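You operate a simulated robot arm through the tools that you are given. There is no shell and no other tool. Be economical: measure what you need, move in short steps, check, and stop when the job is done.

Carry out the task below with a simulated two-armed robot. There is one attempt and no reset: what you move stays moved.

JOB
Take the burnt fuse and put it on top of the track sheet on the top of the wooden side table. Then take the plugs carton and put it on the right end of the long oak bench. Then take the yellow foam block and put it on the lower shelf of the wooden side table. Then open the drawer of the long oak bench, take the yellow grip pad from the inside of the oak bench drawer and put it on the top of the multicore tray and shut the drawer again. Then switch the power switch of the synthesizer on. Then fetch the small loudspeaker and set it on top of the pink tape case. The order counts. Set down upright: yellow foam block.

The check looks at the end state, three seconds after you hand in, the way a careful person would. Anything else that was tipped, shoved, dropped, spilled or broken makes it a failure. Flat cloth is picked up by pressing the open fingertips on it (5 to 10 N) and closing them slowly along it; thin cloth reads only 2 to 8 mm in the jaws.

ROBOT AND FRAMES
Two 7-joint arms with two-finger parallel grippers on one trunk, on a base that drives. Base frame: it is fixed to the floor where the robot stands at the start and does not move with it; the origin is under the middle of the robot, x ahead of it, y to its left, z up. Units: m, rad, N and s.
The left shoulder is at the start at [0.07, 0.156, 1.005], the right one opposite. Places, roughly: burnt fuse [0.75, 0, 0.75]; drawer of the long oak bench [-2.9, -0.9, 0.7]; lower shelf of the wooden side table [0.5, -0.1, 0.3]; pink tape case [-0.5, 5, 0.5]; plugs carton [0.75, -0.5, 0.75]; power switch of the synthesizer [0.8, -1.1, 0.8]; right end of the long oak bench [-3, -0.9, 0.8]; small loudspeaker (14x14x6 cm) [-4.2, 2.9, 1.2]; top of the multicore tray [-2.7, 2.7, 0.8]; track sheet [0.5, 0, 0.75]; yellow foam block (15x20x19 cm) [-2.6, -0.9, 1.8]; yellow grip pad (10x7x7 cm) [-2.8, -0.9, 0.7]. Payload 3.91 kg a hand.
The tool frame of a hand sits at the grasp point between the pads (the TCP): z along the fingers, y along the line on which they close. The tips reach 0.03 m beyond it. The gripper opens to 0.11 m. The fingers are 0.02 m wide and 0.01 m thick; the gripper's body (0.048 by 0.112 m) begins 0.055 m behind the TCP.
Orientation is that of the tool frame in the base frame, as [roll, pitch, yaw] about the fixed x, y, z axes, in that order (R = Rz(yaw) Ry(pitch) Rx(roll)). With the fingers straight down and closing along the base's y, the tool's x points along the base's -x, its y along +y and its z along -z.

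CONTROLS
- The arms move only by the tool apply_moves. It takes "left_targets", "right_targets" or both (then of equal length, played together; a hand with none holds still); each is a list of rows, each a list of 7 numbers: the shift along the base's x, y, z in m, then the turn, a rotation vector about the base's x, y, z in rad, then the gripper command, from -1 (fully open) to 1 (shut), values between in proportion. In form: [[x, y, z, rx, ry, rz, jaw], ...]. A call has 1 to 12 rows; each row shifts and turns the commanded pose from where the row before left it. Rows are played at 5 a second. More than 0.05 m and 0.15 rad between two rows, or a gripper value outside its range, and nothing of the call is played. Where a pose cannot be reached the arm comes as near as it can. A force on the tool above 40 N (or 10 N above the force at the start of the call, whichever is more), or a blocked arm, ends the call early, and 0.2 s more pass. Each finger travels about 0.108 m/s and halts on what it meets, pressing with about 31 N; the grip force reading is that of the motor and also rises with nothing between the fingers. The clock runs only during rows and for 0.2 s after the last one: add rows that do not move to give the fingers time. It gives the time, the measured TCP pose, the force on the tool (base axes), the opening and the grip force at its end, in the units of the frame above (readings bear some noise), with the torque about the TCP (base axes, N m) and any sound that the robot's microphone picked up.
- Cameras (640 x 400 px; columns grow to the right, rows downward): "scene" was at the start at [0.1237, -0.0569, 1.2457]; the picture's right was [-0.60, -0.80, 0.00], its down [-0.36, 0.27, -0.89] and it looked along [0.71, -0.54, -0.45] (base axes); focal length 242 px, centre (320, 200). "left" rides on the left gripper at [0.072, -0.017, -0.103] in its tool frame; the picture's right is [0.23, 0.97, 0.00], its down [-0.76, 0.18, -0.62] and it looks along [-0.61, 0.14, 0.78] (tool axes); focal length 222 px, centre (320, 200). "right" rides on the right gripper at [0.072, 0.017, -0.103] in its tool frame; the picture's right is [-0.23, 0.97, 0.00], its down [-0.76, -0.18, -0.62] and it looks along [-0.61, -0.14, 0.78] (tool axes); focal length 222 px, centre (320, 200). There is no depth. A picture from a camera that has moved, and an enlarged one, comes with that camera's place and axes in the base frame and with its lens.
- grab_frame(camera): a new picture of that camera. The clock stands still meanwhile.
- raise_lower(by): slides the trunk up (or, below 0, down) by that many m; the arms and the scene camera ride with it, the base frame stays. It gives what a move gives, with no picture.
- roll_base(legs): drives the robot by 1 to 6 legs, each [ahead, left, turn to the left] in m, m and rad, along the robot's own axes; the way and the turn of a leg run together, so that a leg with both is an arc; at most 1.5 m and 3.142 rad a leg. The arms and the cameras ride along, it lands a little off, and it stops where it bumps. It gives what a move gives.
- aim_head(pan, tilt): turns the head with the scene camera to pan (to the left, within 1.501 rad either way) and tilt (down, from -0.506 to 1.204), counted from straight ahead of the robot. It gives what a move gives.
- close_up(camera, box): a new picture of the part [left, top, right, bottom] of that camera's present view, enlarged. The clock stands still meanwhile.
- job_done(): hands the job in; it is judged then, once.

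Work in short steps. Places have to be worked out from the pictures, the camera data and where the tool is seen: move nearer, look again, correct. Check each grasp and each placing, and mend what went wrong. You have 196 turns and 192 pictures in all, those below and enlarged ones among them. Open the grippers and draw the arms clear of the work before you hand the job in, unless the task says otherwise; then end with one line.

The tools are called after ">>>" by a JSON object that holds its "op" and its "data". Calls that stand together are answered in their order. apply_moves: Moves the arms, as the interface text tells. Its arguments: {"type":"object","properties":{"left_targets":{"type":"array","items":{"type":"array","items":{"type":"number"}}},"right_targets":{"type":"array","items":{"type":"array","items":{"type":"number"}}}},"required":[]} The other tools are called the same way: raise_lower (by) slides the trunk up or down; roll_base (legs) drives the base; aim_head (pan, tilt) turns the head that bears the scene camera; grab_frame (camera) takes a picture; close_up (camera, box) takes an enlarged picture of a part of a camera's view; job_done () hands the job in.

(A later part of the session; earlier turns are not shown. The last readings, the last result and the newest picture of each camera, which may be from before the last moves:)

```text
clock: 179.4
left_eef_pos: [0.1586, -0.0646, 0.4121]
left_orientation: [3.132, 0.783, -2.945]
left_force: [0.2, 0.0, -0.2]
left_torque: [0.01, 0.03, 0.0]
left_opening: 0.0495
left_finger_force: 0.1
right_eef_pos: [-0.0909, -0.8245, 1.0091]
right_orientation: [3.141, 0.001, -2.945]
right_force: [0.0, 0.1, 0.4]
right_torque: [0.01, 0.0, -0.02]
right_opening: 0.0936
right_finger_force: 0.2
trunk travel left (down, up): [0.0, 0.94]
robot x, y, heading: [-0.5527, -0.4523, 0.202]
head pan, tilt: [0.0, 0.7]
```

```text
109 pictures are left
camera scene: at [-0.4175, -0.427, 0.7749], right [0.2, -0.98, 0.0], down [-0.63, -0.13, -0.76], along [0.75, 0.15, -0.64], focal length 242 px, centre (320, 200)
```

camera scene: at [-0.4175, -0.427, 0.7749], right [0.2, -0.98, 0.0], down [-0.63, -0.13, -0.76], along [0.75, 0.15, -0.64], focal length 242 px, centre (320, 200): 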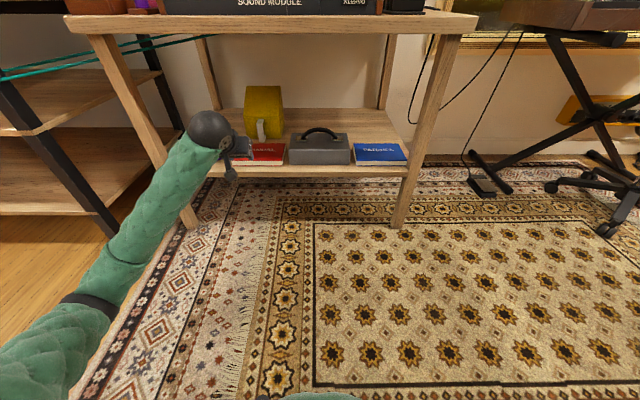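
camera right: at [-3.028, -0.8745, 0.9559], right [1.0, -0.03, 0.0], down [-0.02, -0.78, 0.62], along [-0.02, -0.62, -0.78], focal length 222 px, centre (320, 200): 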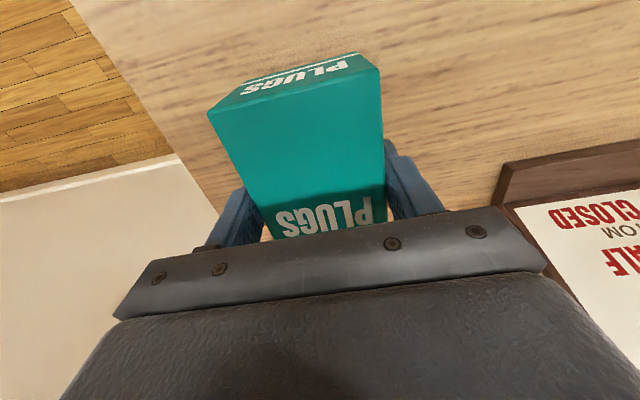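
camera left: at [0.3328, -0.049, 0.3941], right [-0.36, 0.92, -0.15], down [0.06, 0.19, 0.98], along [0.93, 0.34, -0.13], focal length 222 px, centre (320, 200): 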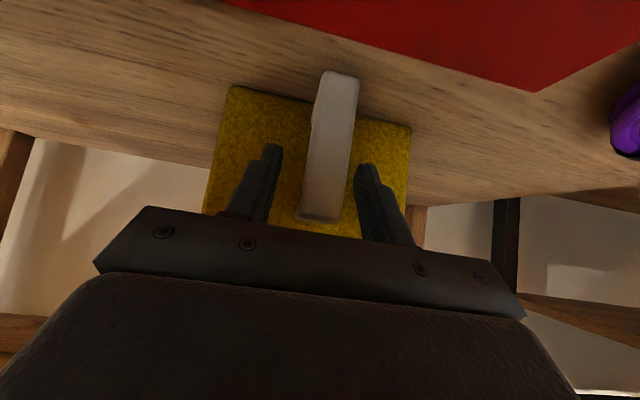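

The foam block stands upright behind the MANUAL. I retract the arm, raise the trunk and return the hand to pointing down.

>>> {"op": "apply_moves", "data": {"left_targets": [[-0.04, -0.008, 0, 0, 0, 0, 0.1], [-0.04, -0.008, 0, 0, 0, 0, 0.1], [-0.04, -0.008, 0, 0, 0, 0, 0.1], [-0.04, -0.008, 0, 0, 0, 0, 0.1], [0, 0, 0, 0, 0, 0, 0.1]]}}

>>> {"op": "raise_lower", "data": {"by": 0.4}}

>>> {"op": "apply_moves", "data": {"left_targets": [[0, 0, 0.045, -0.026, 0.128, 0, 0.1], [0, 0, 0.045, -0.026, 0.128, 0, 0.1], [0, 0, 0.045, -0.026, 0.128, 0, 0.1], [0, 0, 0.045, -0.026, 0.128, 0, 0.1], [0, 0, 0.045, -0.026, 0.128, 0, 0.1], [0, 0, 0.045, -0.026, 0.128, 0, 0.1], [0, 0, 0, 0, 0, 0, 0.1]], "right_targets": [[0, 0.0, -0.04, 0, 0, 0, -0.7], [0, 0.0, -0.04, 0, 0, 0, -0.7], [0, 0.0, -0.04, 0, 0, 0, -0.7], [0, 0, -0.04, 0, 0, 0, -0.7], [0, 0, -0.04, 0, 0, 0, -0.7], [0, 0, -0.04, 0, 0, 0, -0.7], [0, 0, -0.04, 0, 0, 0, -0.7]]}}

```text
clock: 180.6
left_eef_pos: [-0.0025, -0.0967, 0.412]
left_orientation: [3.133, 0.784, -2.944]
left_force: [0.4, 0.9, 0.3]
left_torque: [0.01, -0.04, 0.01]
left_opening: 0.0493
left_finger_force: 0.0
right_eef_pos: [-0.0914, -0.8265, 1.0093]
right_orientation: [-3.141, 0.003, -2.945]
right_force: [0.1, 0.7, -0.3]
right_torque: [-0.02, -0.03, 0.04]
right_opening: 0.0935
right_finger_force: 0.1
trunk travel left (down, up): [0.0, 0.94]
robot x, y, heading: [-0.549, -0.4531, 0.2]
head pan, tilt: [0.0, 0.7]
```

```text
clock: 184.4
left_eef_pos: [0.0, -0.0967, 0.8114]
left_orientation: [3.133, 0.783, -2.943]
left_force: [-0.4, -0.5, 0.5]
left_torque: [-0.01, 0.01, -0.03]
left_opening: 0.0496
left_finger_force: 0.1
right_eef_pos: [-0.0917, -0.8255, 1.41]
right_orientation: [3.142, 0.004, -2.944]
right_force: [-0.3, -0.1, 0.5]
right_torque: [-0.02, 0.01, -0.01]
right_opening: 0.0935
right_finger_force: 0.0
trunk travel left (down, up): [-0.4, 0.54]
robot x, y, heading: [-0.547, -0.4521, 0.2]
head pan, tilt: [0.0, 0.7]
```

```text
clock: 186.0
left_eef_pos: [-0.0023, -0.0983, 1.0824]
left_orientation: [3.133, 0.002, -2.945]
left_force: [-0.3, -0.5, 0.0]
left_torque: [0.02, -0.01, 0.0]
left_opening: 0.0495
left_finger_force: 0.0
right_eef_pos: [-0.0921, -0.8274, 1.1296]
right_orientation: [3.14, 0.005, -2.946]
right_force: [-0.4, -0.6, -0.9]
right_torque: [-0.02, -0.04, 0.01]
right_opening: 0.0932
right_finger_force: 0.1
trunk travel left (down, up): [-0.4, 0.54]
robot x, y, heading: [-0.5494, -0.4535, 0.198]
head pan, tilt: [0.0, 0.7]
```

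Next, the drawer. I raise the trunk to its original height, strafe left away from the stool, turn right to face the bench direction (-1.37) and strafe along it.

>>> {"op": "raise_lower", "data": {"by": 0.05}}

>>> {"op": "roll_base", "data": {"legs": [[0, 0.85, 0], [0, 0, -1.57]]}}

>>> {"op": "aim_head", "data": {"pan": -0.6, "tilt": 0.5}}

>>> {"op": "grab_frame", "data": {"camera": "scene"}}

```text
clock: 187.0
left_eef_pos: [-0.0004, -0.0967, 1.1316]
left_orientation: [3.135, 0.001, -2.943]
left_force: [-0.6, 0.3, -1.1]
left_torque: [-0.03, 0.0, -0.01]
left_opening: 0.0494
left_finger_force: 0.1
right_eef_pos: [-0.091, -0.8249, 1.1805]
right_orientation: [-3.141, 0.003, -2.946]
right_force: [0.7, 0.1, -0.7]
right_torque: [0.01, 0.02, 0.03]
right_opening: 0.0937
right_finger_force: 0.0
trunk travel left (down, up): [-0.45, 0.49]
robot x, y, heading: [-0.5508, -0.4523, 0.199]
head pan, tilt: [0.0, 0.7]
```

```text
clock: 195.3
left_eef_pos: [-0.3618, -0.1743, 1.1311]
left_orientation: [3.134, 0.0, 1.765]
left_force: [-0.2, -0.3, -0.4]
left_torque: [-0.03, 0.03, 0.01]
left_opening: 0.0497
left_finger_force: 0.1
right_eef_pos: [-1.0894, -0.0804, 1.18]
right_orientation: [3.141, 0.004, 1.764]
right_force: [-0.6, 0.4, -0.3]
right_torque: [0.01, 0.0, -0.04]
right_opening: 0.0936
right_finger_force: 0.0
trunk travel left (down, up): [-0.45, 0.49]
robot x, y, heading: [-0.7109, 0.3757, -1.373]
head pan, tilt: [0.0, 0.7]
```

```text
clock: 196.3
left_eef_pos: [-0.3611, -0.1739, 1.1301]
left_orientation: [3.136, 0.001, 1.765]
left_force: [0.2, 0.4, -0.6]
left_torque: [0.0, 0.01, -0.03]
left_opening: 0.0495
left_finger_force: 0.1
right_eef_pos: [-1.0889, -0.0799, 1.1801]
right_orientation: [3.141, 0.002, 1.765]
right_force: [0.3, 0.1, -0.4]
right_torque: [-0.04, -0.01, 0.01]
right_opening: 0.0935
right_finger_force: 0.0
trunk travel left (down, up): [-0.45, 0.49]
robot x, y, heading: [-0.7152, 0.3739, -1.38]
head pan, tilt: [-0.6, 0.499]
```

```text
108 pictures are left
camera scene: at [-0.7406, 0.2422, 1.2426], right [-0.92, 0.39, 0.0], down [0.19, 0.44, -0.88], along [-0.35, -0.81, -0.48], focal length 242 px, centre (320, 200)
```

scene: 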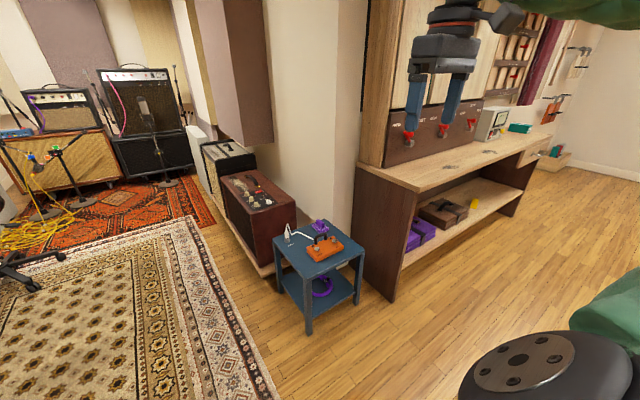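

Path along the bench is clear. I strafe right about 2.18 m.

>>> {"op": "roll_base", "data": {"legs": [[0, -1.1, 0], [0, -1.08, 0]]}}

>>> {"op": "aim_head", "data": {"pan": -0.2, "tilt": 0.75}}

>>> {"op": "grab_frame", "data": {"camera": "scene"}}

```text
clock: 207.0
left_eef_pos: [-2.4896, -0.5972, 1.1305]
left_orientation: [3.133, 0.001, 1.77]
left_force: [-0.5, 0.2, 0.6]
left_torque: [0.01, -0.01, -0.01]
left_opening: 0.0496
left_finger_force: 0.1
right_eef_pos: [-3.2179, -0.5069, 1.1806]
right_orientation: [3.141, 0.003, 1.768]
right_force: [0.4, -0.1, -0.5]
right_torque: [-0.01, -0.01, -0.01]
right_opening: 0.0936
right_finger_force: 0.0
trunk travel left (down, up): [-0.45, 0.49]
robot x, y, heading: [-2.843, -0.0478, -1.368]
head pan, tilt: [-0.6, 0.499]
```

```text
clock: 207.9
left_eef_pos: [-2.4883, -0.5976, 1.131]
left_orientation: [3.134, 0.0, 1.769]
left_force: [-0.4, -0.1, 1.1]
left_torque: [0.02, 0.01, -0.04]
left_opening: 0.0493
left_finger_force: 0.0
right_eef_pos: [-3.2181, -0.507, 1.1796]
right_orientation: [-3.141, 0.005, 1.768]
right_force: [0.1, -0.6, -0.7]
right_torque: [0.0, -0.02, -0.01]
right_opening: 0.0934
right_finger_force: 0.0
trunk travel left (down, up): [-0.45, 0.49]
robot x, y, heading: [-2.845, -0.0462, -1.368]
head pan, tilt: [-0.201, 0.75]
```

```text
107 pictures are left
camera scene: at [-2.8351, -0.1817, 1.2207], right [-1.0, 0.0, 0.0], down [0.0, 0.68, -0.73], along [0.0, -0.73, -0.68], focal length 242 px, centre (320, 200)
```

scene: 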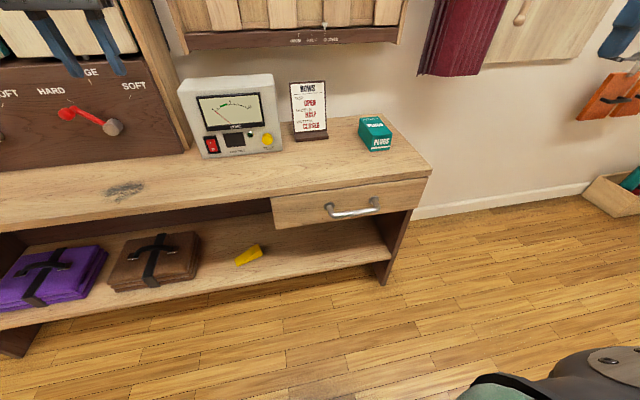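

Handle bar is around (-2.94,-0.74,0.646). I swing the right hand to point horizontally at it with the fingers closing vertically, stopping ~12 cm short.

>>> {"op": "apply_moves", "data": {"right_targets": [[0.0181, -0.0082, -0.0381, -0.0674, -0.1019, -0.0864, -0.2], [0.0181, -0.0082, -0.0381, -0.0674, -0.1019, -0.0864, -0.2], [0.0181, -0.0082, -0.0381, -0.0674, -0.1019, -0.0864, -0.2], [0.0181, -0.0082, -0.0381, -0.0674, -0.1019, -0.0864, -0.2], [0.0181, -0.0082, -0.0381, -0.0674, -0.1019, -0.0864, -0.2], [0.0181, -0.0082, -0.0381, -0.0674, -0.1019, -0.0864, -0.2], [0.0181, -0.0082, -0.0381, -0.0674, -0.1019, -0.0864, -0.2], [0.0181, -0.0082, -0.0381, -0.0674, -0.1019, -0.0864, -0.2], [0.0181, -0.0082, -0.0381, -0.0674, -0.1019, -0.0864, -0.2], [0.0181, -0.0082, -0.0381, -0.0674, -0.1019, -0.0864, -0.2], [0.0181, -0.0082, -0.0381, -0.0674, -0.1019, -0.0864, -0.2], [0.0181, -0.0082, -0.0381, -0.0674, -0.1019, -0.0864, -0.2]]}}

>>> {"op": "apply_moves", "data": {"right_targets": [[0.0181, -0.0082, -0.0381, -0.0674, -0.1019, -0.0864, -0.2], [0.0181, -0.0082, -0.0381, -0.0674, -0.1019, -0.0864, -0.2], [0, 0, 0, 0, 0, 0, -0.2]]}}

>>> {"op": "grab_frame", "data": {"camera": "scene"}}

>>> {"op": "grab_frame", "data": {"camera": "right"}}

```text
clock: 210.5
left_eef_pos: [-2.4905, -0.5981, 1.1318]
left_orientation: [3.134, -0.001, 1.768]
left_force: [-0.1, 0.7, 0.6]
left_torque: [-0.02, -0.03, 0.01]
left_opening: 0.0498
left_finger_force: 0.1
right_eef_pos: [-3.043, -0.7065, 0.7467]
right_orientation: [1.758, 0.15, 0.385]
right_force: [0.3, -0.4, -0.5]
right_torque: [0.03, 0.0, 0.03]
right_opening: 0.0659
right_finger_force: 0.0
right hand out of reach, approached as far as the arm can: row 4, 5, 6, 7, 8, 9
trunk travel left (down, up): [-0.45, 0.49]
robot x, y, heading: [-2.8432, -0.0517, -1.377]
head pan, tilt: [-0.201, 0.75]
```

```text
clock: 210.9
left_eef_pos: [-2.4903, -0.5976, 1.1328]
left_orientation: [3.135, 0.0, 1.765]
left_force: [0.0, 0.2, -0.7]
left_torque: [0.07, 0.02, -0.02]
left_opening: 0.0496
left_finger_force: 0.0
right_eef_pos: [-3.0347, -0.7167, 0.7276]
right_orientation: [1.64, 0.122, 0.287]
right_force: [-16.7, 19.7, 28.1]
right_torque: [0.14, 0.35, -0.18]
right_opening: 0.0533
right_finger_force: 0.0
trunk travel left (down, up): [-0.45, 0.49]
robot x, y, heading: [-2.8446, -0.0461, -1.371]
head pan, tilt: [-0.201, 0.75]
stopped in row 2 (right hand): the force on the tool passed its limit at 70 N (the readings are from after the stop); the commanded pose is now the measured one
```

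```text
106 pictures are left
camera scene: at [-2.8348, -0.1799, 1.2214], right [-1.0, 0.01, 0.0], down [0.0, 0.68, -0.73], along [0.0, -0.73, -0.68], focal length 242 px, centre (320, 200)
```

scene: 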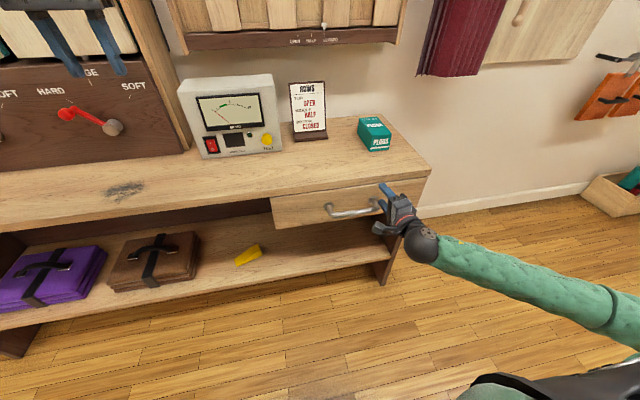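

```text
105 pictures are left
camera right: at [-2.9917, -0.5967, 0.7426], right [-0.08, -0.09, 0.99], down [-0.92, 0.39, -0.04], along [-0.38, -0.92, -0.12], focal length 222 px, centre (320, 200)
```

right: 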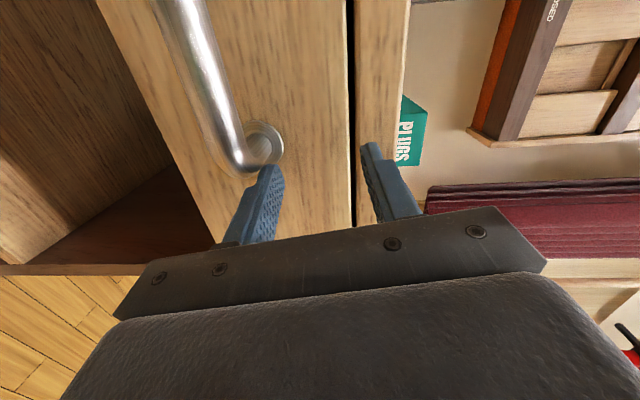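

The cramped pose made the hand swing forward and touch the bench front (nothing displaced). I move the base back 0.15 m for room, then fix the hand's orientation.

>>> {"op": "roll_base", "data": {"legs": [[-0.15, 0, 0]]}}

>>> {"op": "apply_moves", "data": {"right_targets": [[0, 0, -0.02, -0.022, -0.067, -0.044, -0.2], [0, 0, -0.02, -0.022, -0.067, -0.044, -0.2], [0, 0, 0, 0, 0, 0, -0.2]]}}

>>> {"op": "grab_frame", "data": {"camera": "scene"}}

>>> {"op": "grab_frame", "data": {"camera": "right"}}

```text
clock: 212.6
left_eef_pos: [-2.5194, -0.449, 1.1303]
left_orientation: [3.134, 0.002, 1.766]
left_force: [-0.3, -0.3, 0.1]
left_torque: [-0.04, 0.02, -0.04]
left_opening: 0.0495
left_finger_force: 0.1
right_eef_pos: [-3.0636, -0.5713, 0.7292]
right_orientation: [1.636, 0.125, 0.287]
right_force: [-2.3, -0.4, 19.2]
right_torque: [-0.5, -0.13, -0.03]
right_opening: 0.0567
right_finger_force: 0.0
trunk travel left (down, up): [-0.45, 0.49]
robot x, y, heading: [-2.8728, 0.1014, -1.37]
head pan, tilt: [-0.201, 0.75]
stopped in leg 1: the force on the tool passed its limit at 51 N (the readings are from after the stop); the commanded pose is now the measured one
```

```text
clock: 213.0
left_eef_pos: [-2.5209, -0.4502, 1.1309]
left_orientation: [3.134, 0.003, 1.768]
left_force: [-0.2, 0.1, -0.5]
left_torque: [-0.02, -0.01, 0.04]
left_opening: 0.0494
left_finger_force: 0.0
right_eef_pos: [-3.0654, -0.5722, 0.7246]
right_orientation: [1.608, 0.102, 0.26]
right_force: [-7.0, -1.0, 22.0]
right_torque: [-0.63, 0.07, -0.23]
right_opening: 0.056
right_finger_force: 0.0
trunk travel left (down, up): [-0.45, 0.49]
robot x, y, heading: [-2.8735, 0.1006, -1.375]
head pan, tilt: [-0.201, 0.75]
stopped in row 1 (right hand): the force on the tool passed its limit at 50 N (the readings are from after the stop); the commanded pose is now the measured one
```

```text
104 pictures are left
camera scene: at [-2.865, -0.0331, 1.2208], right [-1.0, 0.01, 0.0], down [0.0, 0.68, -0.73], along [0.0, -0.73, -0.68], focal length 242 px, centre (320, 200)
```

scene: 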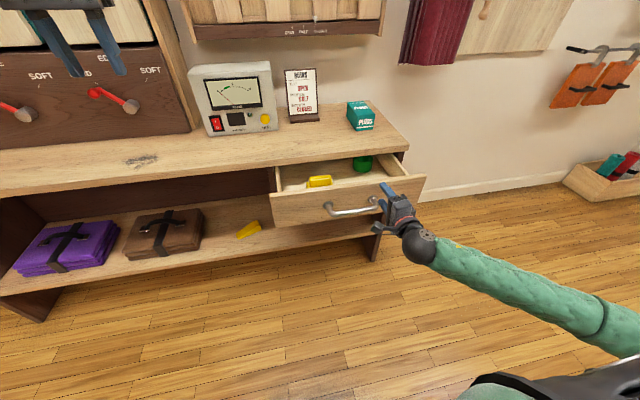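

```text
103 pictures are left
camera right: at [-3.0206, -0.4542, 0.7383], right [-0.11, -0.07, 0.99], down [-0.91, 0.41, -0.08], along [-0.4, -0.91, -0.11], focal length 222 px, centre (320, 200)
```

right: 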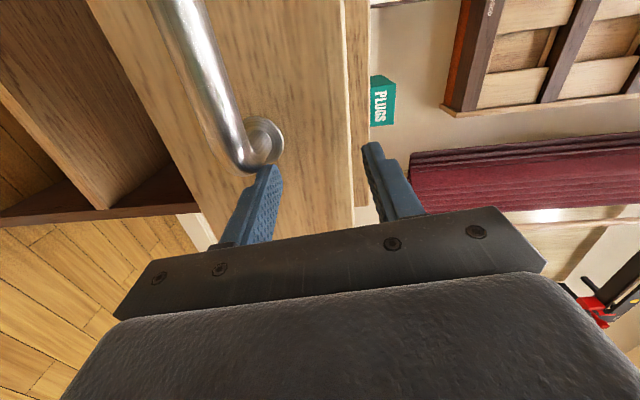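

By luck a finger hooked the handle and the drawer came open about 14 cm, with the yellow pad visible. I ease the hand up to relieve the contact and look closer.

>>> {"op": "apply_moves", "data": {"right_targets": [[0, 0, 0.006, 0, 0, 0, -0.2], [0, 0, 0, 0, 0, 0, -0.2]]}}

>>> {"op": "close_up", "data": {"camera": "scene", "box": [250, 130, 450, 255]}}

>>> {"op": "close_up", "data": {"camera": "right", "box": [160, 80, 400, 230]}}

```text
clock: 213.6
left_eef_pos: [-2.5209, -0.4483, 1.1324]
left_orientation: [3.135, 0.002, 1.766]
left_force: [0.4, -0.7, -0.2]
left_torque: [0.01, 0.01, -0.02]
left_opening: 0.0497
left_finger_force: 0.1
right_eef_pos: [-3.0658, -0.5721, 0.728]
right_orientation: [1.612, 0.101, 0.261]
right_force: [-8.1, -1.5, 8.6]
right_torque: [-0.33, 0.27, -0.25]
right_opening: 0.0621
right_finger_force: 0.0
trunk travel left (down, up): [-0.45, 0.49]
robot x, y, heading: [-2.8752, 0.0984, -1.378]
head pan, tilt: [-0.201, 0.75]
```

```text
3.20 times, centred on (350, 192) of scene
camera zoom: at [-2.8653, -0.0338, 1.2206], right [-1.0, 0.0, 0.0], down [0.0, 0.68, -0.73], along [0.0, -0.73, -0.68], focal length 775 px, centre (224, 224)
```

zoom: 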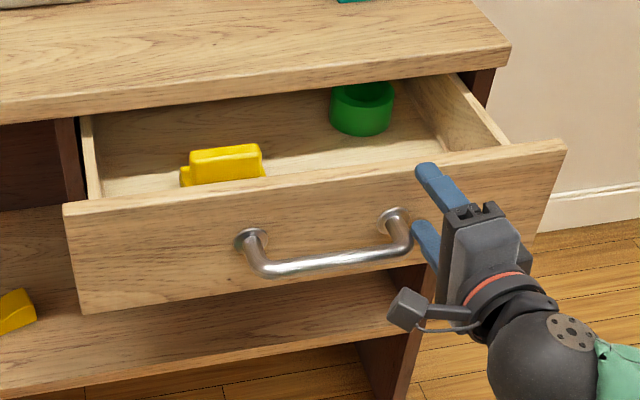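

```text
2.67 times, centred on (280, 155) of right
camera zoom: at [-3.0205, -0.454, 0.742], right [-0.11, -0.07, 0.99], down [-0.91, 0.41, -0.07], along [-0.4, -0.91, -0.11], focal length 592 px, centre (427, 320)
```

zoom: 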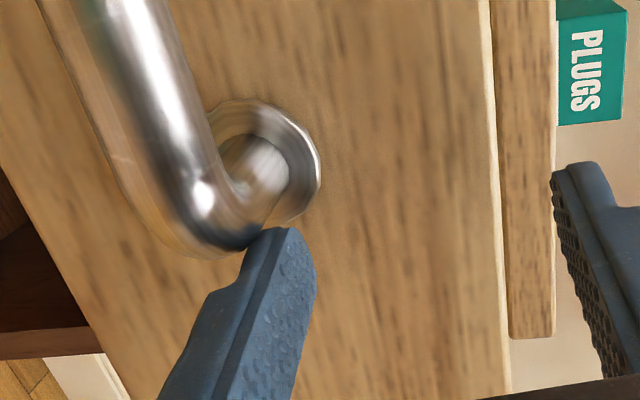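

The upper finger is hooked over the drawer front's top edge. Contact forces are small now, so I roll back 0.09 m more to open it wider.

>>> {"op": "roll_base", "data": {"legs": [[-0.09, 0, 0]]}}

>>> {"op": "grab_frame", "data": {"camera": "scene"}}

```text
clock: 214.7
left_eef_pos: [-2.5395, -0.3606, 1.1337]
left_orientation: [3.134, 0.004, 1.767]
left_force: [0.5, 0.8, 0.3]
left_torque: [0.0, 0.0, -0.01]
left_opening: 0.0492
left_finger_force: 0.1
right_eef_pos: [-3.084, -0.4832, 0.7294]
right_orientation: [1.611, 0.1, 0.263]
right_force: [-18.6, -2.9, 5.8]
right_torque: [-0.29, 0.72, -0.5]
right_opening: 0.0641
right_finger_force: 0.0
trunk travel left (down, up): [-0.45, 0.49]
robot x, y, heading: [-2.8935, 0.1889, -1.371]
head pan, tilt: [-0.201, 0.75]
```

```text
100 pictures are left
camera scene: at [-2.8838, 0.0563, 1.221], right [-1.0, 0.0, 0.0], down [0.0, 0.68, -0.73], along [0.0, -0.73, -0.68], focal length 242 px, centre (320, 200)
```

scene: 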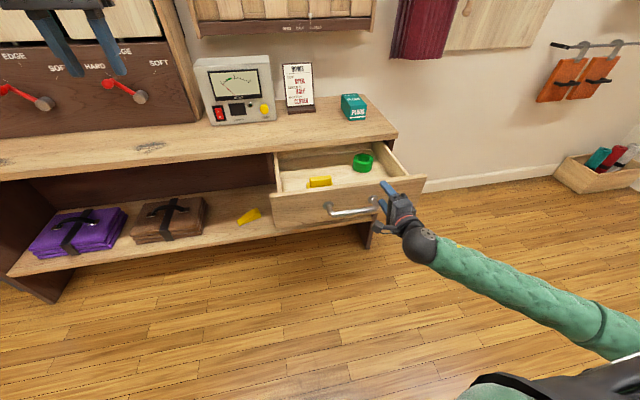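

Opened to about 23 cm. I free the right hand: slightly right, up, then back away.

>>> {"op": "apply_moves", "data": {"right_targets": [[-0.012, -0.002, 0.0, 0, 0, 0, -0.2], [0, 0, 0.02, 0, 0, 0, -0.2], [0, 0, 0.03, 0, 0, 0, -0.2], [0, 0, 0.03, 0, 0, 0, -0.2], [-0.03, 0.02, 0.03, 0, 0, 0, -0.2], [-0.03, 0.02, 0.03, 0, 0, 0, -0.2], [0, 0, 0, 0, 0, 0, -0.2]]}}

>>> {"op": "grab_frame", "data": {"camera": "scene"}}

>>> {"op": "close_up", "data": {"camera": "scene", "box": [250, 130, 450, 255]}}

```text
clock: 216.3
left_eef_pos: [-2.5373, -0.3626, 1.132]
left_orientation: [3.136, -0.001, 1.767]
left_force: [0.6, -0.2, -0.1]
left_torque: [-0.03, 0.01, 0.02]
left_opening: 0.0497
left_finger_force: 0.1
right_eef_pos: [-3.1607, -0.469, 0.8581]
right_orientation: [1.613, 0.104, 0.262]
right_force: [0.5, 0.2, 1.1]
right_torque: [-0.02, -0.05, 0.02]
right_opening: 0.0657
right_finger_force: 0.1
right hand out of reach, approached as far as the arm can: row 6
trunk travel left (down, up): [-0.45, 0.49]
robot x, y, heading: [-2.8921, 0.1862, -1.372]
head pan, tilt: [-0.201, 0.75]
```

```text
99 pictures are left
camera scene: at [-2.8823, 0.0545, 1.2206], right [-1.0, 0.0, 0.0], down [0.0, 0.68, -0.73], along [0.0, -0.73, -0.68], focal length 242 px, centre (320, 200)
```

scene: 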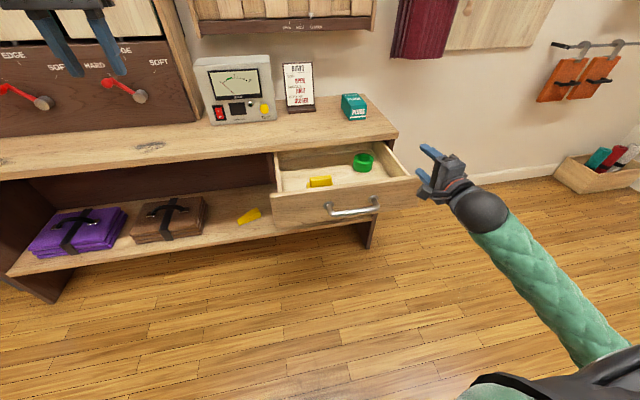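

```text
3.20 times, centred on (350, 192) of scene
camera zoom: at [-2.8823, 0.0545, 1.2206], right [-1.0, 0.0, 0.0], down [0.0, 0.68, -0.73], along [0.0, -0.73, -0.68], focal length 775 px, centre (224, 224)
```

zoom: 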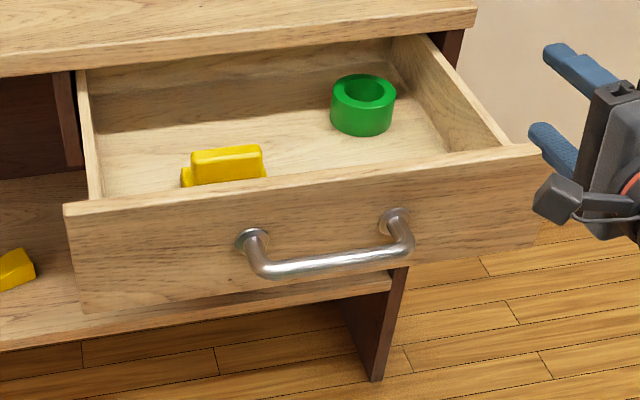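

I bring the left hand above the drawer to look at the pad from above.

>>> {"op": "apply_moves", "data": {"left_targets": [[-0.034, -0.023, -0.015, 0, 0, 0, -0.5], [-0.034, -0.023, -0.015, 0, 0, 0, -0.5], [-0.034, -0.023, -0.015, 0, 0, 0, -0.5], [-0.034, -0.023, -0.015, 0, 0, 0, -0.5], [-0.034, -0.023, -0.015, 0, 0, 0, -0.5], [-0.034, -0.023, -0.015, 0, 0, 0, -0.5], [-0.034, -0.023, -0.015, 0, 0, 0, -0.5], [-0.034, -0.023, -0.015, 0, 0, 0, -0.5], [-0.034, -0.023, -0.015, 0, 0, 0, -0.5], [-0.034, -0.023, -0.015, 0, 0, 0, -0.5], [0, 0, 0, 0, 0, 0, -0.5]]}}

>>> {"op": "grab_frame", "data": {"camera": "left"}}

```text
clock: 218.7
left_eef_pos: [-2.8787, -0.5914, 0.9814]
left_orientation: [3.136, 0.002, 1.766]
left_force: [0.1, 0.3, 0.3]
left_torque: [-0.03, 0.0, 0.03]
left_opening: 0.0824
left_finger_force: 0.2
right_eef_pos: [-3.1615, -0.47, 0.8583]
right_orientation: [1.613, 0.1, 0.261]
right_force: [-0.7, 0.4, 0.2]
right_torque: [0.01, 0.01, -0.02]
right_opening: 0.0662
right_finger_force: 0.1
trunk travel left (down, up): [-0.45, 0.49]
robot x, y, heading: [-2.8909, 0.1855, -1.378]
head pan, tilt: [-0.201, 0.75]
```

```text
97 pictures are left
camera left: at [-2.9092, -0.5238, 1.0844], right [0.91, 0.41, 0.01], down [0.32, -0.71, 0.63], along [0.26, -0.57, -0.78], focal length 222 px, centre (320, 200)
```

left: 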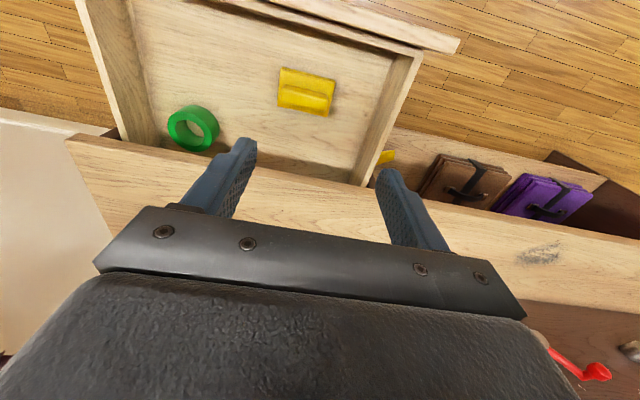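

>>> {"op": "close_up", "data": {"camera": "left", "box": [240, 40, 400, 140]}}

```text
4.00 times, centred on (320, 90) of left
camera zoom: at [-2.9092, -0.5238, 1.0844], right [0.91, 0.41, 0.01], down [0.32, -0.71, 0.63], along [0.26, -0.57, -0.78], focal length 888 px, centre (320, 640)
```

zoom: 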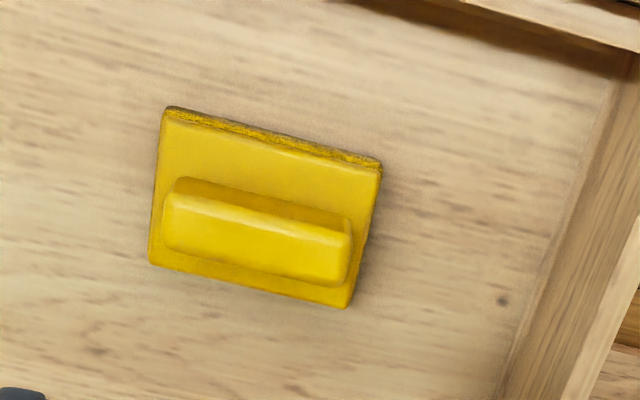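

The pad is a plate with a ridge along the bench direction; ridge centre about (-2.889,-0.628,0.68). I rotate the left hand 90° so it closes across the ridge, moving above it.

>>> {"op": "apply_moves", "data": {"left_targets": [[-0.001, -0.0035, 0, 0, 0, -0.1428, 0], [-0.001, -0.0035, 0, 0, 0, -0.1428, 0], [-0.001, -0.0035, 0, 0, 0, -0.1428, 0], [-0.001, -0.0035, 0, 0, 0, -0.1428, 0], [-0.001, -0.0035, 0, 0, 0, -0.1428, 0], [-0.001, -0.0035, 0, 0, 0, -0.1428, 0], [-0.001, -0.0035, 0, 0, 0, -0.1428, 0], [-0.001, -0.0035, 0, 0, 0, -0.1428, 0], [-0.001, -0.0035, 0, 0, 0, -0.1428, 0], [-0.001, -0.0035, 0, 0, 0, -0.1428, 0], [-0.001, -0.0035, 0, 0, 0, -0.1428, 0], [0, 0, 0, 0, 0, 0, 0]]}}

>>> {"op": "grab_frame", "data": {"camera": "left"}}

```text
clock: 221.3
left_eef_pos: [-2.8883, -0.629, 0.982]
left_orientation: [3.134, 0.001, 0.197]
left_force: [-0.6, -0.6, 0.0]
left_torque: [-0.01, -0.03, 0.01]
left_opening: 0.0546
left_finger_force: 0.1
right_eef_pos: [-3.1617, -0.4708, 0.8586]
right_orientation: [1.612, 0.1, 0.262]
right_force: [-0.1, -1.0, -0.4]
right_torque: [-0.01, 0.01, 0.0]
right_opening: 0.0661
right_finger_force: 0.2
trunk travel left (down, up): [-0.45, 0.49]
robot x, y, heading: [-2.8926, 0.1868, -1.371]
head pan, tilt: [-0.201, 0.75]
```

```text
95 pictures are left
camera left: at [-2.8215, -0.5995, 1.0839], right [0.41, -0.91, 0.01], down [-0.71, -0.32, 0.63], along [-0.57, -0.26, -0.78], focal length 222 px, centre (320, 200)
```

left: 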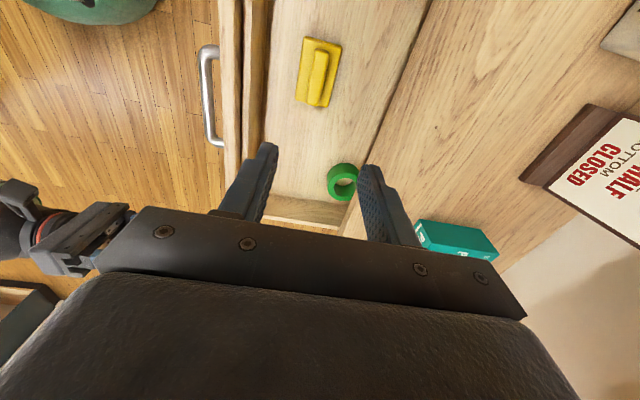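

Aligned. I descend into the drawer and close on the ridge.

>>> {"op": "apply_moves", "data": {"left_targets": [[0.005, 0.002, -0.048, 0, 0, 0, 0], [0, 0, -0.048, 0, 0, 0, 0], [0, 0, -0.048, 0, 0, 0, 0], [0, 0, -0.048, 0, 0, 0, 0], [0, 0, -0.048, 0, 0, 0, 0], [0, 0, -0.045, 0, 0, 0, 0], [0, 0, 0, 0, 0, 0, 0]]}}

>>> {"op": "grab_frame", "data": {"camera": "left"}}

>>> {"op": "close_up", "data": {"camera": "scene", "box": [250, 110, 450, 235]}}

```text
clock: 222.9
left_eef_pos: [-2.8824, -0.6296, 0.6942]
left_orientation: [3.134, 0.001, 0.197]
left_force: [0.2, -0.2, 0.0]
left_torque: [0.02, -0.01, -0.01]
left_opening: 0.0551
left_finger_force: 0.1
right_eef_pos: [-3.1623, -0.4702, 0.857]
right_orientation: [1.613, 0.101, 0.261]
right_force: [-0.1, -0.3, 0.9]
right_torque: [0.01, 0.01, -0.03]
right_opening: 0.0659
right_finger_force: 0.0
trunk travel left (down, up): [-0.45, 0.49]
robot x, y, heading: [-2.8946, 0.1908, -1.372]
head pan, tilt: [-0.201, 0.75]
```

```text
94 pictures are left
camera left: at [-2.8158, -0.5984, 0.7978], right [0.41, -0.91, 0.01], down [-0.71, -0.32, 0.63], along [-0.57, -0.26, -0.78], focal length 222 px, centre (320, 200)
```

left: 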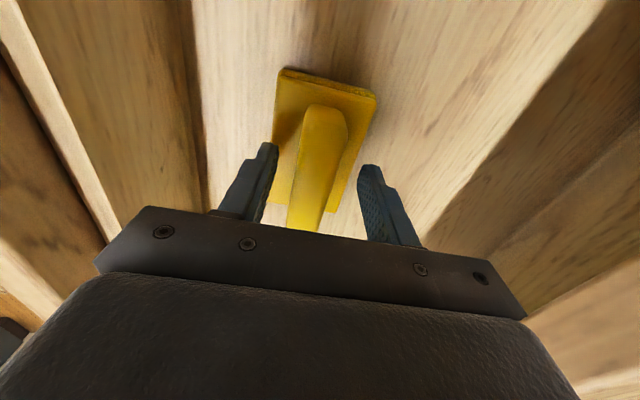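

```text
3.20 times, centred on (350, 172) of scene
camera zoom: at [-2.8827, 0.0546, 1.2207], right [-1.0, 0.0, 0.0], down [0.0, 0.68, -0.73], along [0.0, -0.73, -0.68], focal length 775 px, centre (224, 288)
```

zoom: 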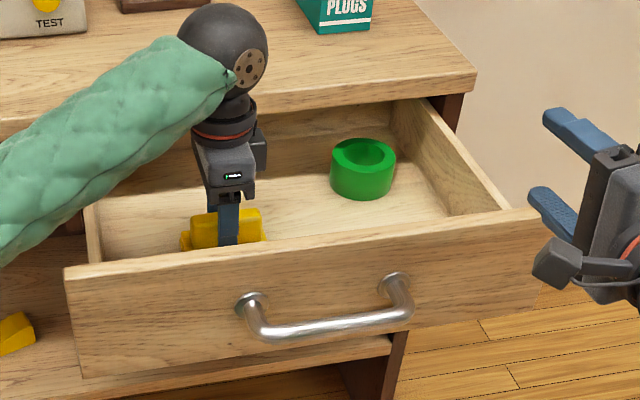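

The ridge lies between the fingers. Lower 8 mm more and close.

>>> {"op": "apply_moves", "data": {"left_targets": [[0, 0, -0.008, 0, 0, 0, 0], [0, 0, 0, 0, 0, 0, 0.3], [0, 0, 0, 0, 0, 0, 0.6], [0, 0, 0, 0, 0, 0, 1], [0, 0, 0, 0, 0, 0, 1]]}}

>>> {"op": "apply_moves", "data": {"left_targets": [[0, 0, 0.03, 0, 0, 0, 1], [0, 0, 0.04, 0, 0, 0, 1], [0, 0, 0.04, 0, 0, 0, 1], [0, 0, 0.04, 0, 0, 0, 1], [0, 0, 0.04, 0, 0, 0, 1], [0, 0, 0.04, 0, 0, 0, 1], [0, 0, 0, 0, 0, 0, 1]]}}

>>> {"op": "grab_frame", "data": {"camera": "left"}}

>>> {"op": "grab_frame", "data": {"camera": "scene"}}

```text
clock: 224.1
left_eef_pos: [-2.8827, -0.6294, 0.6888]
left_orientation: [3.134, 0.002, 0.197]
left_force: [0.9, 0.2, 2.6]
left_torque: [0.07, 0.11, -0.05]
left_opening: 0.0233
left_finger_force: 31.1
right_eef_pos: [-3.1596, -0.4699, 0.8576]
right_orientation: [1.613, 0.1, 0.261]
right_force: [0.2, 0.2, 0.2]
right_torque: [-0.03, -0.05, 0.02]
right_opening: 0.066
right_finger_force: 0.0
trunk travel left (down, up): [-0.45, 0.49]
robot x, y, heading: [-2.8918, 0.1882, -1.373]
head pan, tilt: [-0.201, 0.75]
```

```text
clock: 225.7
left_eef_pos: [-2.883, -0.6293, 0.919]
left_orientation: [3.136, 0.002, 0.199]
left_force: [-0.2, 0.2, -1.1]
left_torque: [0.02, -0.01, -0.01]
left_opening: 0.0235
left_finger_force: 30.7
right_eef_pos: [-3.1615, -0.4713, 0.8571]
right_orientation: [1.613, 0.101, 0.261]
right_force: [-0.6, -0.4, -0.6]
right_torque: [-0.03, 0.01, 0.03]
right_opening: 0.066
right_finger_force: 0.0
trunk travel left (down, up): [-0.45, 0.49]
robot x, y, heading: [-2.8899, 0.1886, -1.372]
head pan, tilt: [-0.201, 0.75]
```

```text
92 pictures are left
camera left: at [-2.8162, -0.5977, 1.0206], right [0.41, -0.91, 0.01], down [-0.71, -0.32, 0.62], along [-0.57, -0.26, -0.78], focal length 222 px, centre (320, 200)
```

left: 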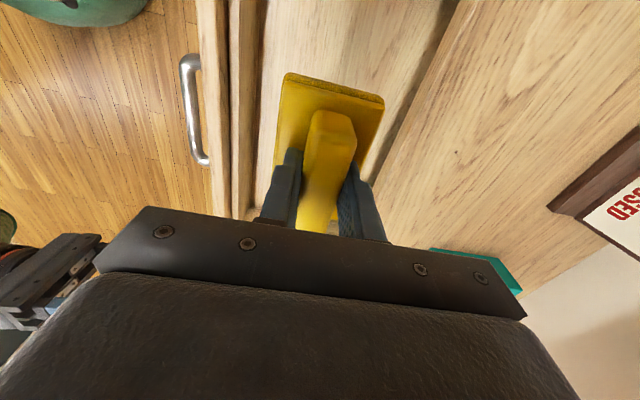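

```text
91 pictures are left
camera scene: at [-2.8826, 0.054, 1.2205], right [-1.0, 0.0, 0.0], down [0.0, 0.68, -0.73], along [0.0, -0.73, -0.68], focal length 242 px, centre (320, 200)
```

scene: 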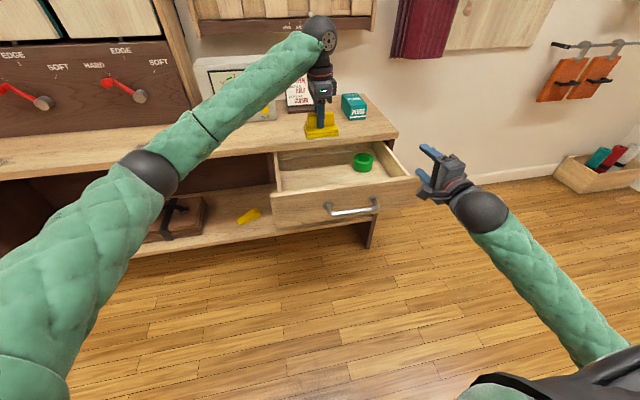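

Pad is held. I'll leave the drawer open for now (literal order: pad on the tray, then shut). I retract both hands, turning the right one back to pointing down.

>>> {"op": "apply_moves", "data": {"left_targets": [[0.0081, 0.0229, 0.0083, 0, 0, 0, 1], [0.0081, 0.0229, 0.0083, 0, 0, 0, 1], [0.0081, 0.0229, 0.0083, 0, 0, 0, 1], [0.0081, 0.0229, 0.0083, 0, 0, 0, 1], [0.0081, 0.0229, 0.0083, 0, 0, 0, 1], [0.0081, 0.0229, 0.0083, 0, 0, 0, 1], [0.0081, 0.0229, 0.0083, 0, 0, 0, 1], [0.0081, 0.0229, 0.0083, 0, 0, 0, 1], [0.0081, 0.0229, 0.0083, 0, 0, 0, 1], [0.0081, 0.0229, 0.0083, 0, 0, 0, 1], [0.0081, 0.0229, 0.0083, 0, 0, 0, 1], [0.0081, 0.0229, 0.0083, 0, 0, 0, 1]], "right_targets": [[-0.002, 0.002, 0.04, 0.0674, 0.1019, 0.0864, -0.2], [-0.002, 0.002, 0.04, 0.0674, 0.1019, 0.0864, -0.2], [-0.002, 0.002, 0.03, 0.0674, 0.1019, 0.0864, -0.2], [-0.002, 0.004, 0.03, 0.0674, 0.1019, 0.0864, -0.2], [-0.002, 0.008, 0.02, 0.0674, 0.1019, 0.0864, -0.2], [-0.002, 0.01, 0.02, 0.0674, 0.1019, 0.0864, -0.2], [-0.002, 0.01, 0.02, 0.0674, 0.1019, 0.0864, -0.2], [-0.002, 0.01, 0.02, 0.0674, 0.1019, 0.0864, -0.2], [-0.002, 0.01, 0.02, 0.0674, 0.1019, 0.0864, -0.2], [-0.002, 0.01, 0.0, 0.0674, 0.1019, 0.0864, -0.2], [-0.002, 0.01, 0.0, 0.0674, 0.1019, 0.0864, -0.2], [-0.002, 0.01, 0.0, 0.0674, 0.1019, 0.0864, -0.2]]}}

>>> {"op": "aim_head", "data": {"pan": 1.5, "tilt": 0.3}}

>>> {"op": "grab_frame", "data": {"camera": "scene"}}

```text
clock: 228.3
left_eef_pos: [-2.7858, -0.3529, 1.0187]
left_orientation: [3.134, 0.0, 0.196]
left_force: [-0.3, -0.2, -0.4]
left_torque: [-0.03, -0.02, -0.02]
left_opening: 0.0234
left_finger_force: 30.8
right_eef_pos: [-3.1871, -0.3903, 1.098]
right_orientation: [3.008, 0.111, 1.697]
right_force: [0.4, 0.5, -0.4]
right_torque: [-0.03, 0.03, 0.0]
right_opening: 0.0661
right_finger_force: 0.1
right hand out of reach, approached as far as the arm can: row 1
trunk travel left (down, up): [-0.45, 0.49]
robot x, y, heading: [-2.8933, 0.1864, -1.374]
head pan, tilt: [-0.201, 0.75]
```

```text
clock: 230.0
left_eef_pos: [-2.7871, -0.3533, 1.0177]
left_orientation: [3.134, 0.002, 0.196]
left_force: [0.2, -0.5, -1.6]
left_torque: [0.0, -0.01, 0.0]
left_opening: 0.0236
left_finger_force: 30.7
right_eef_pos: [-3.1874, -0.3911, 1.0963]
right_orientation: [3.007, 0.114, 1.696]
right_force: [0.1, -0.3, 0.1]
right_torque: [0.02, 0.03, -0.03]
right_opening: 0.066
right_finger_force: 0.1
trunk travel left (down, up): [-0.45, 0.49]
robot x, y, heading: [-2.8943, 0.1898, -1.374]
head pan, tilt: [1.499, 0.3]
```

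```text
90 pictures are left
camera scene: at [-2.7897, 0.1488, 1.261], right [0.12, -0.99, 0.0], down [-0.29, -0.04, -0.96], along [0.95, 0.12, -0.3], focal length 242 px, centre (320, 200)
```

scene: 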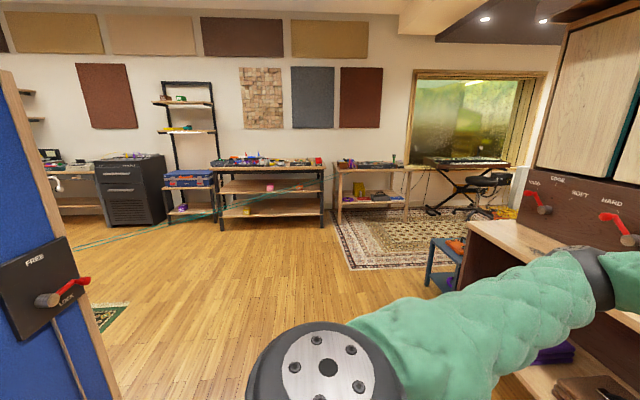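

I strafe left along the bench away from the partitions, then turn around toward the desk with the tray.

>>> {"op": "roll_base", "data": {"legs": [[0, 1.4, 0], [0, 0, 3.14]]}}

>>> {"op": "aim_head", "data": {"pan": 0.4, "tilt": 0.35}}

>>> {"op": "grab_frame", "data": {"camera": "scene"}}

```text
clock: 244.3
left_eef_pos: [-1.6166, 0.9984, 1.0174]
left_orientation: [3.135, 0.001, -2.96]
left_force: [0.2, -0.8, -0.9]
left_torque: [0.01, 0.0, 0.05]
left_opening: 0.0237
left_finger_force: 31.0
right_eef_pos: [-1.2153, 1.0292, 1.0967]
right_orientation: [3.007, 0.114, -1.464]
right_force: [1.4, 0.7, 0.3]
right_torque: [0.01, -0.01, 0.0]
right_opening: 0.066
right_finger_force: 0.0
trunk travel left (down, up): [-0.45, 0.49]
robot x, y, heading: [-1.5178, 0.4544, 1.752]
head pan, tilt: [1.499, 0.3]
```

```text
clock: 245.6
left_eef_pos: [-1.6171, 0.9984, 1.0189]
left_orientation: [3.135, 0.002, -2.96]
left_force: [-0.2, 0.2, -1.0]
left_torque: [0.01, 0.02, -0.02]
left_opening: 0.0235
left_finger_force: 31.6
right_eef_pos: [-1.2155, 1.0296, 1.0969]
right_orientation: [3.007, 0.116, -1.464]
right_force: [-0.9, 0.1, 0.2]
right_torque: [-0.02, 0.02, -0.04]
right_opening: 0.0661
right_finger_force: 0.1
trunk travel left (down, up): [-0.45, 0.49]
robot x, y, heading: [-1.5211, 0.4538, 1.754]
head pan, tilt: [0.4, 0.351]
```

```text
89 pictures are left
camera scene: at [-1.5801, 0.5811, 1.2563], right [0.84, 0.55, 0.0], down [0.19, -0.29, -0.94], along [-0.52, 0.78, -0.34], focal length 242 px, centre (320, 200)
```

scene: 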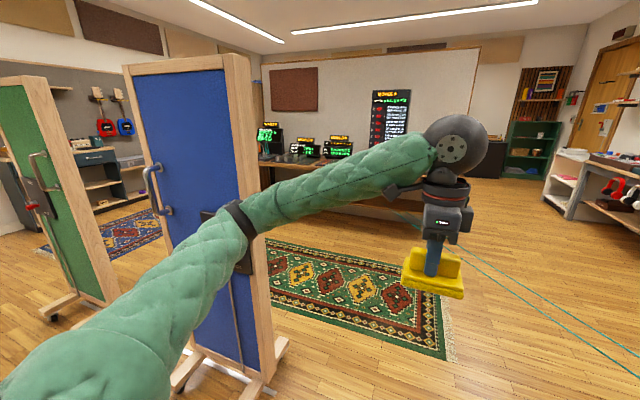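

Route ahead is clear, with the blue partition's foot at x≈-2.3 and the cable well to the right. I go forward 1.1 m and look at the desk.

>>> {"op": "roll_base", "data": {"legs": [[1.1, -0.08, 0]]}}

>>> {"op": "aim_head", "data": {"pan": 0.6, "tilt": 0.35}}

>>> {"op": "grab_frame", "data": {"camera": "scene"}}

```text
clock: 251.2
left_eef_pos: [-1.7322, 2.0901, 1.0181]
left_orientation: [3.135, 0.001, -2.962]
left_force: [0.5, -0.3, -1.4]
left_torque: [-0.05, -0.02, -0.01]
left_opening: 0.0232
left_finger_force: 31.3
right_eef_pos: [-1.3314, 2.1207, 1.0966]
right_orientation: [3.006, 0.113, -1.466]
right_force: [-0.3, -0.2, -0.3]
right_torque: [0.01, -0.03, 0.01]
right_opening: 0.0657
right_finger_force: 0.0
trunk travel left (down, up): [-0.45, 0.49]
robot x, y, heading: [-1.6411, 1.5456, 1.75]
head pan, tilt: [0.4, 0.351]
```

```text
clock: 252.0
left_eef_pos: [-1.7325, 2.0901, 1.0184]
left_orientation: [3.135, 0.0, -2.962]
left_force: [-0.4, 0.2, -1.4]
left_torque: [-0.01, 0.0, 0.03]
left_opening: 0.0237
left_finger_force: 30.7
right_eef_pos: [-1.3319, 2.1204, 1.0959]
right_orientation: [3.007, 0.116, -1.466]
right_force: [-0.1, 0.1, 0.5]
right_torque: [-0.03, 0.02, -0.02]
right_opening: 0.0659
right_finger_force: 0.0
trunk travel left (down, up): [-0.45, 0.49]
robot x, y, heading: [-1.6389, 1.5485, 1.752]
head pan, tilt: [0.6, 0.351]
```

```text
88 pictures are left
camera scene: at [-1.7115, 1.6621, 1.2563], right [0.71, 0.7, 0.0], down [0.24, -0.25, -0.94], along [-0.66, 0.67, -0.34], focal length 242 px, centre (320, 200)
```

scene: 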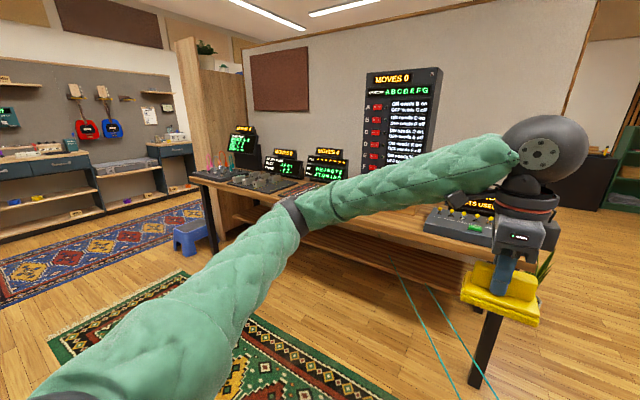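

The desk front runs from about (-1.71,2.79) to (-3.87,2.40). I move forward a little and strafe left in front of where the tray should be.

>>> {"op": "roll_base", "data": {"legs": [[0.35, 0, 0], [0, 0.84, 0]]}}

>>> {"op": "aim_head", "data": {"pan": 0.0, "tilt": 0.5}}

>>> {"op": "grab_frame", "data": {"camera": "scene"}}

```text
clock: 258.3
left_eef_pos: [-2.6213, 2.2885, 1.0181]
left_orientation: [3.135, 0.003, -2.968]
left_force: [-0.2, 0.2, -1.5]
left_torque: [-0.01, 0.02, -0.02]
left_opening: 0.0236
left_finger_force: 31.4
right_eef_pos: [-2.22, 2.3172, 1.0971]
right_orientation: [3.007, 0.115, -1.471]
right_force: [-0.1, 0.1, 0.0]
right_torque: [0.01, 0.02, -0.03]
right_opening: 0.0663
right_finger_force: 0.0
trunk travel left (down, up): [-0.45, 0.49]
robot x, y, heading: [-2.5285, 1.7402, 1.744]
head pan, tilt: [0.6, 0.351]
```

```text
clock: 259.3
left_eef_pos: [-2.6208, 2.2876, 1.0191]
left_orientation: [3.134, 0.0, -2.967]
left_force: [-0.2, -0.2, -2.0]
left_torque: [0.03, 0.03, 0.01]
left_opening: 0.0238
left_finger_force: 30.8
right_eef_pos: [-2.2214, 2.3174, 1.0964]
right_orientation: [3.007, 0.114, -1.47]
right_force: [-0.3, -0.5, -1.1]
right_torque: [-0.01, -0.01, 0.0]
right_opening: 0.0661
right_finger_force: 0.0
trunk travel left (down, up): [-0.45, 0.49]
robot x, y, heading: [-2.5324, 1.7423, 1.743]
head pan, tilt: [0.0, 0.499]
```

```text
87 pictures are left
camera scene: at [-2.5532, 1.8829, 1.2426], right [0.98, 0.17, 0.0], down [0.08, -0.47, -0.88], along [-0.15, 0.86, -0.48], focal length 242 px, centre (320, 200)
```

scene: 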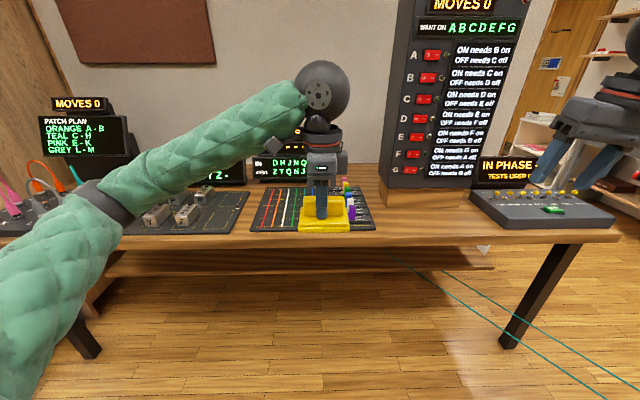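

I zoom in to identify the multicore tray.

>>> {"op": "close_up", "data": {"camera": "scene", "box": [230, 140, 410, 252]}}

>>> {"op": "close_up", "data": {"camera": "left", "box": [0, 0, 640, 260]}}

```text
3.56 times, centred on (320, 196) of scene
camera zoom: at [-2.5532, 1.8829, 1.2426], right [0.98, 0.17, 0.0], down [0.08, -0.47, -0.88], along [-0.15, 0.86, -0.48], focal length 862 px, centre (320, 214)
```

zoom: 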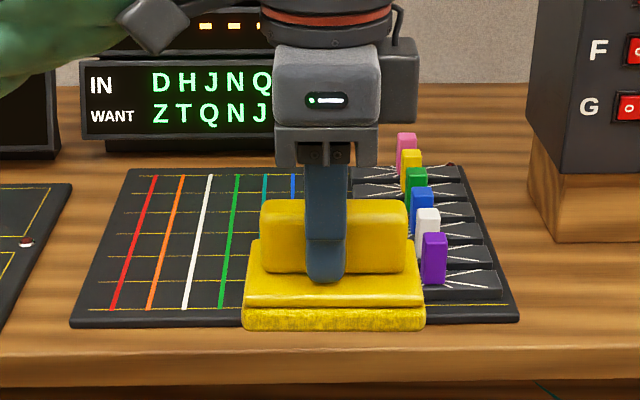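

```text
1.00 times, centred on (320, 130) of left (not enlarged: the box is as wide or as high as the picture)
camera zoom: at [-2.6901, 2.2577, 1.1205], right [-0.39, 0.92, 0.01], down [0.72, 0.3, 0.63], along [0.57, 0.25, -0.78], focal length 222 px, centre (320, 270)
```

zoom: 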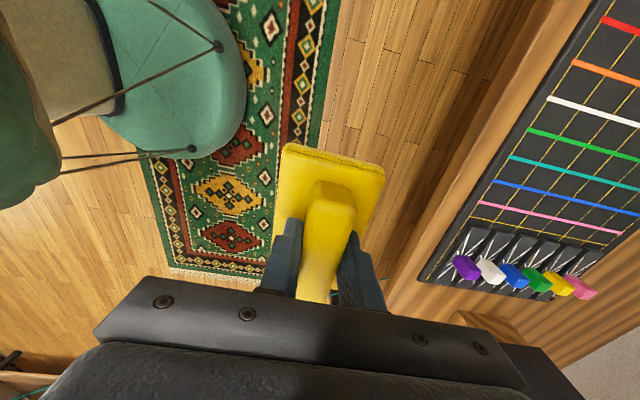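

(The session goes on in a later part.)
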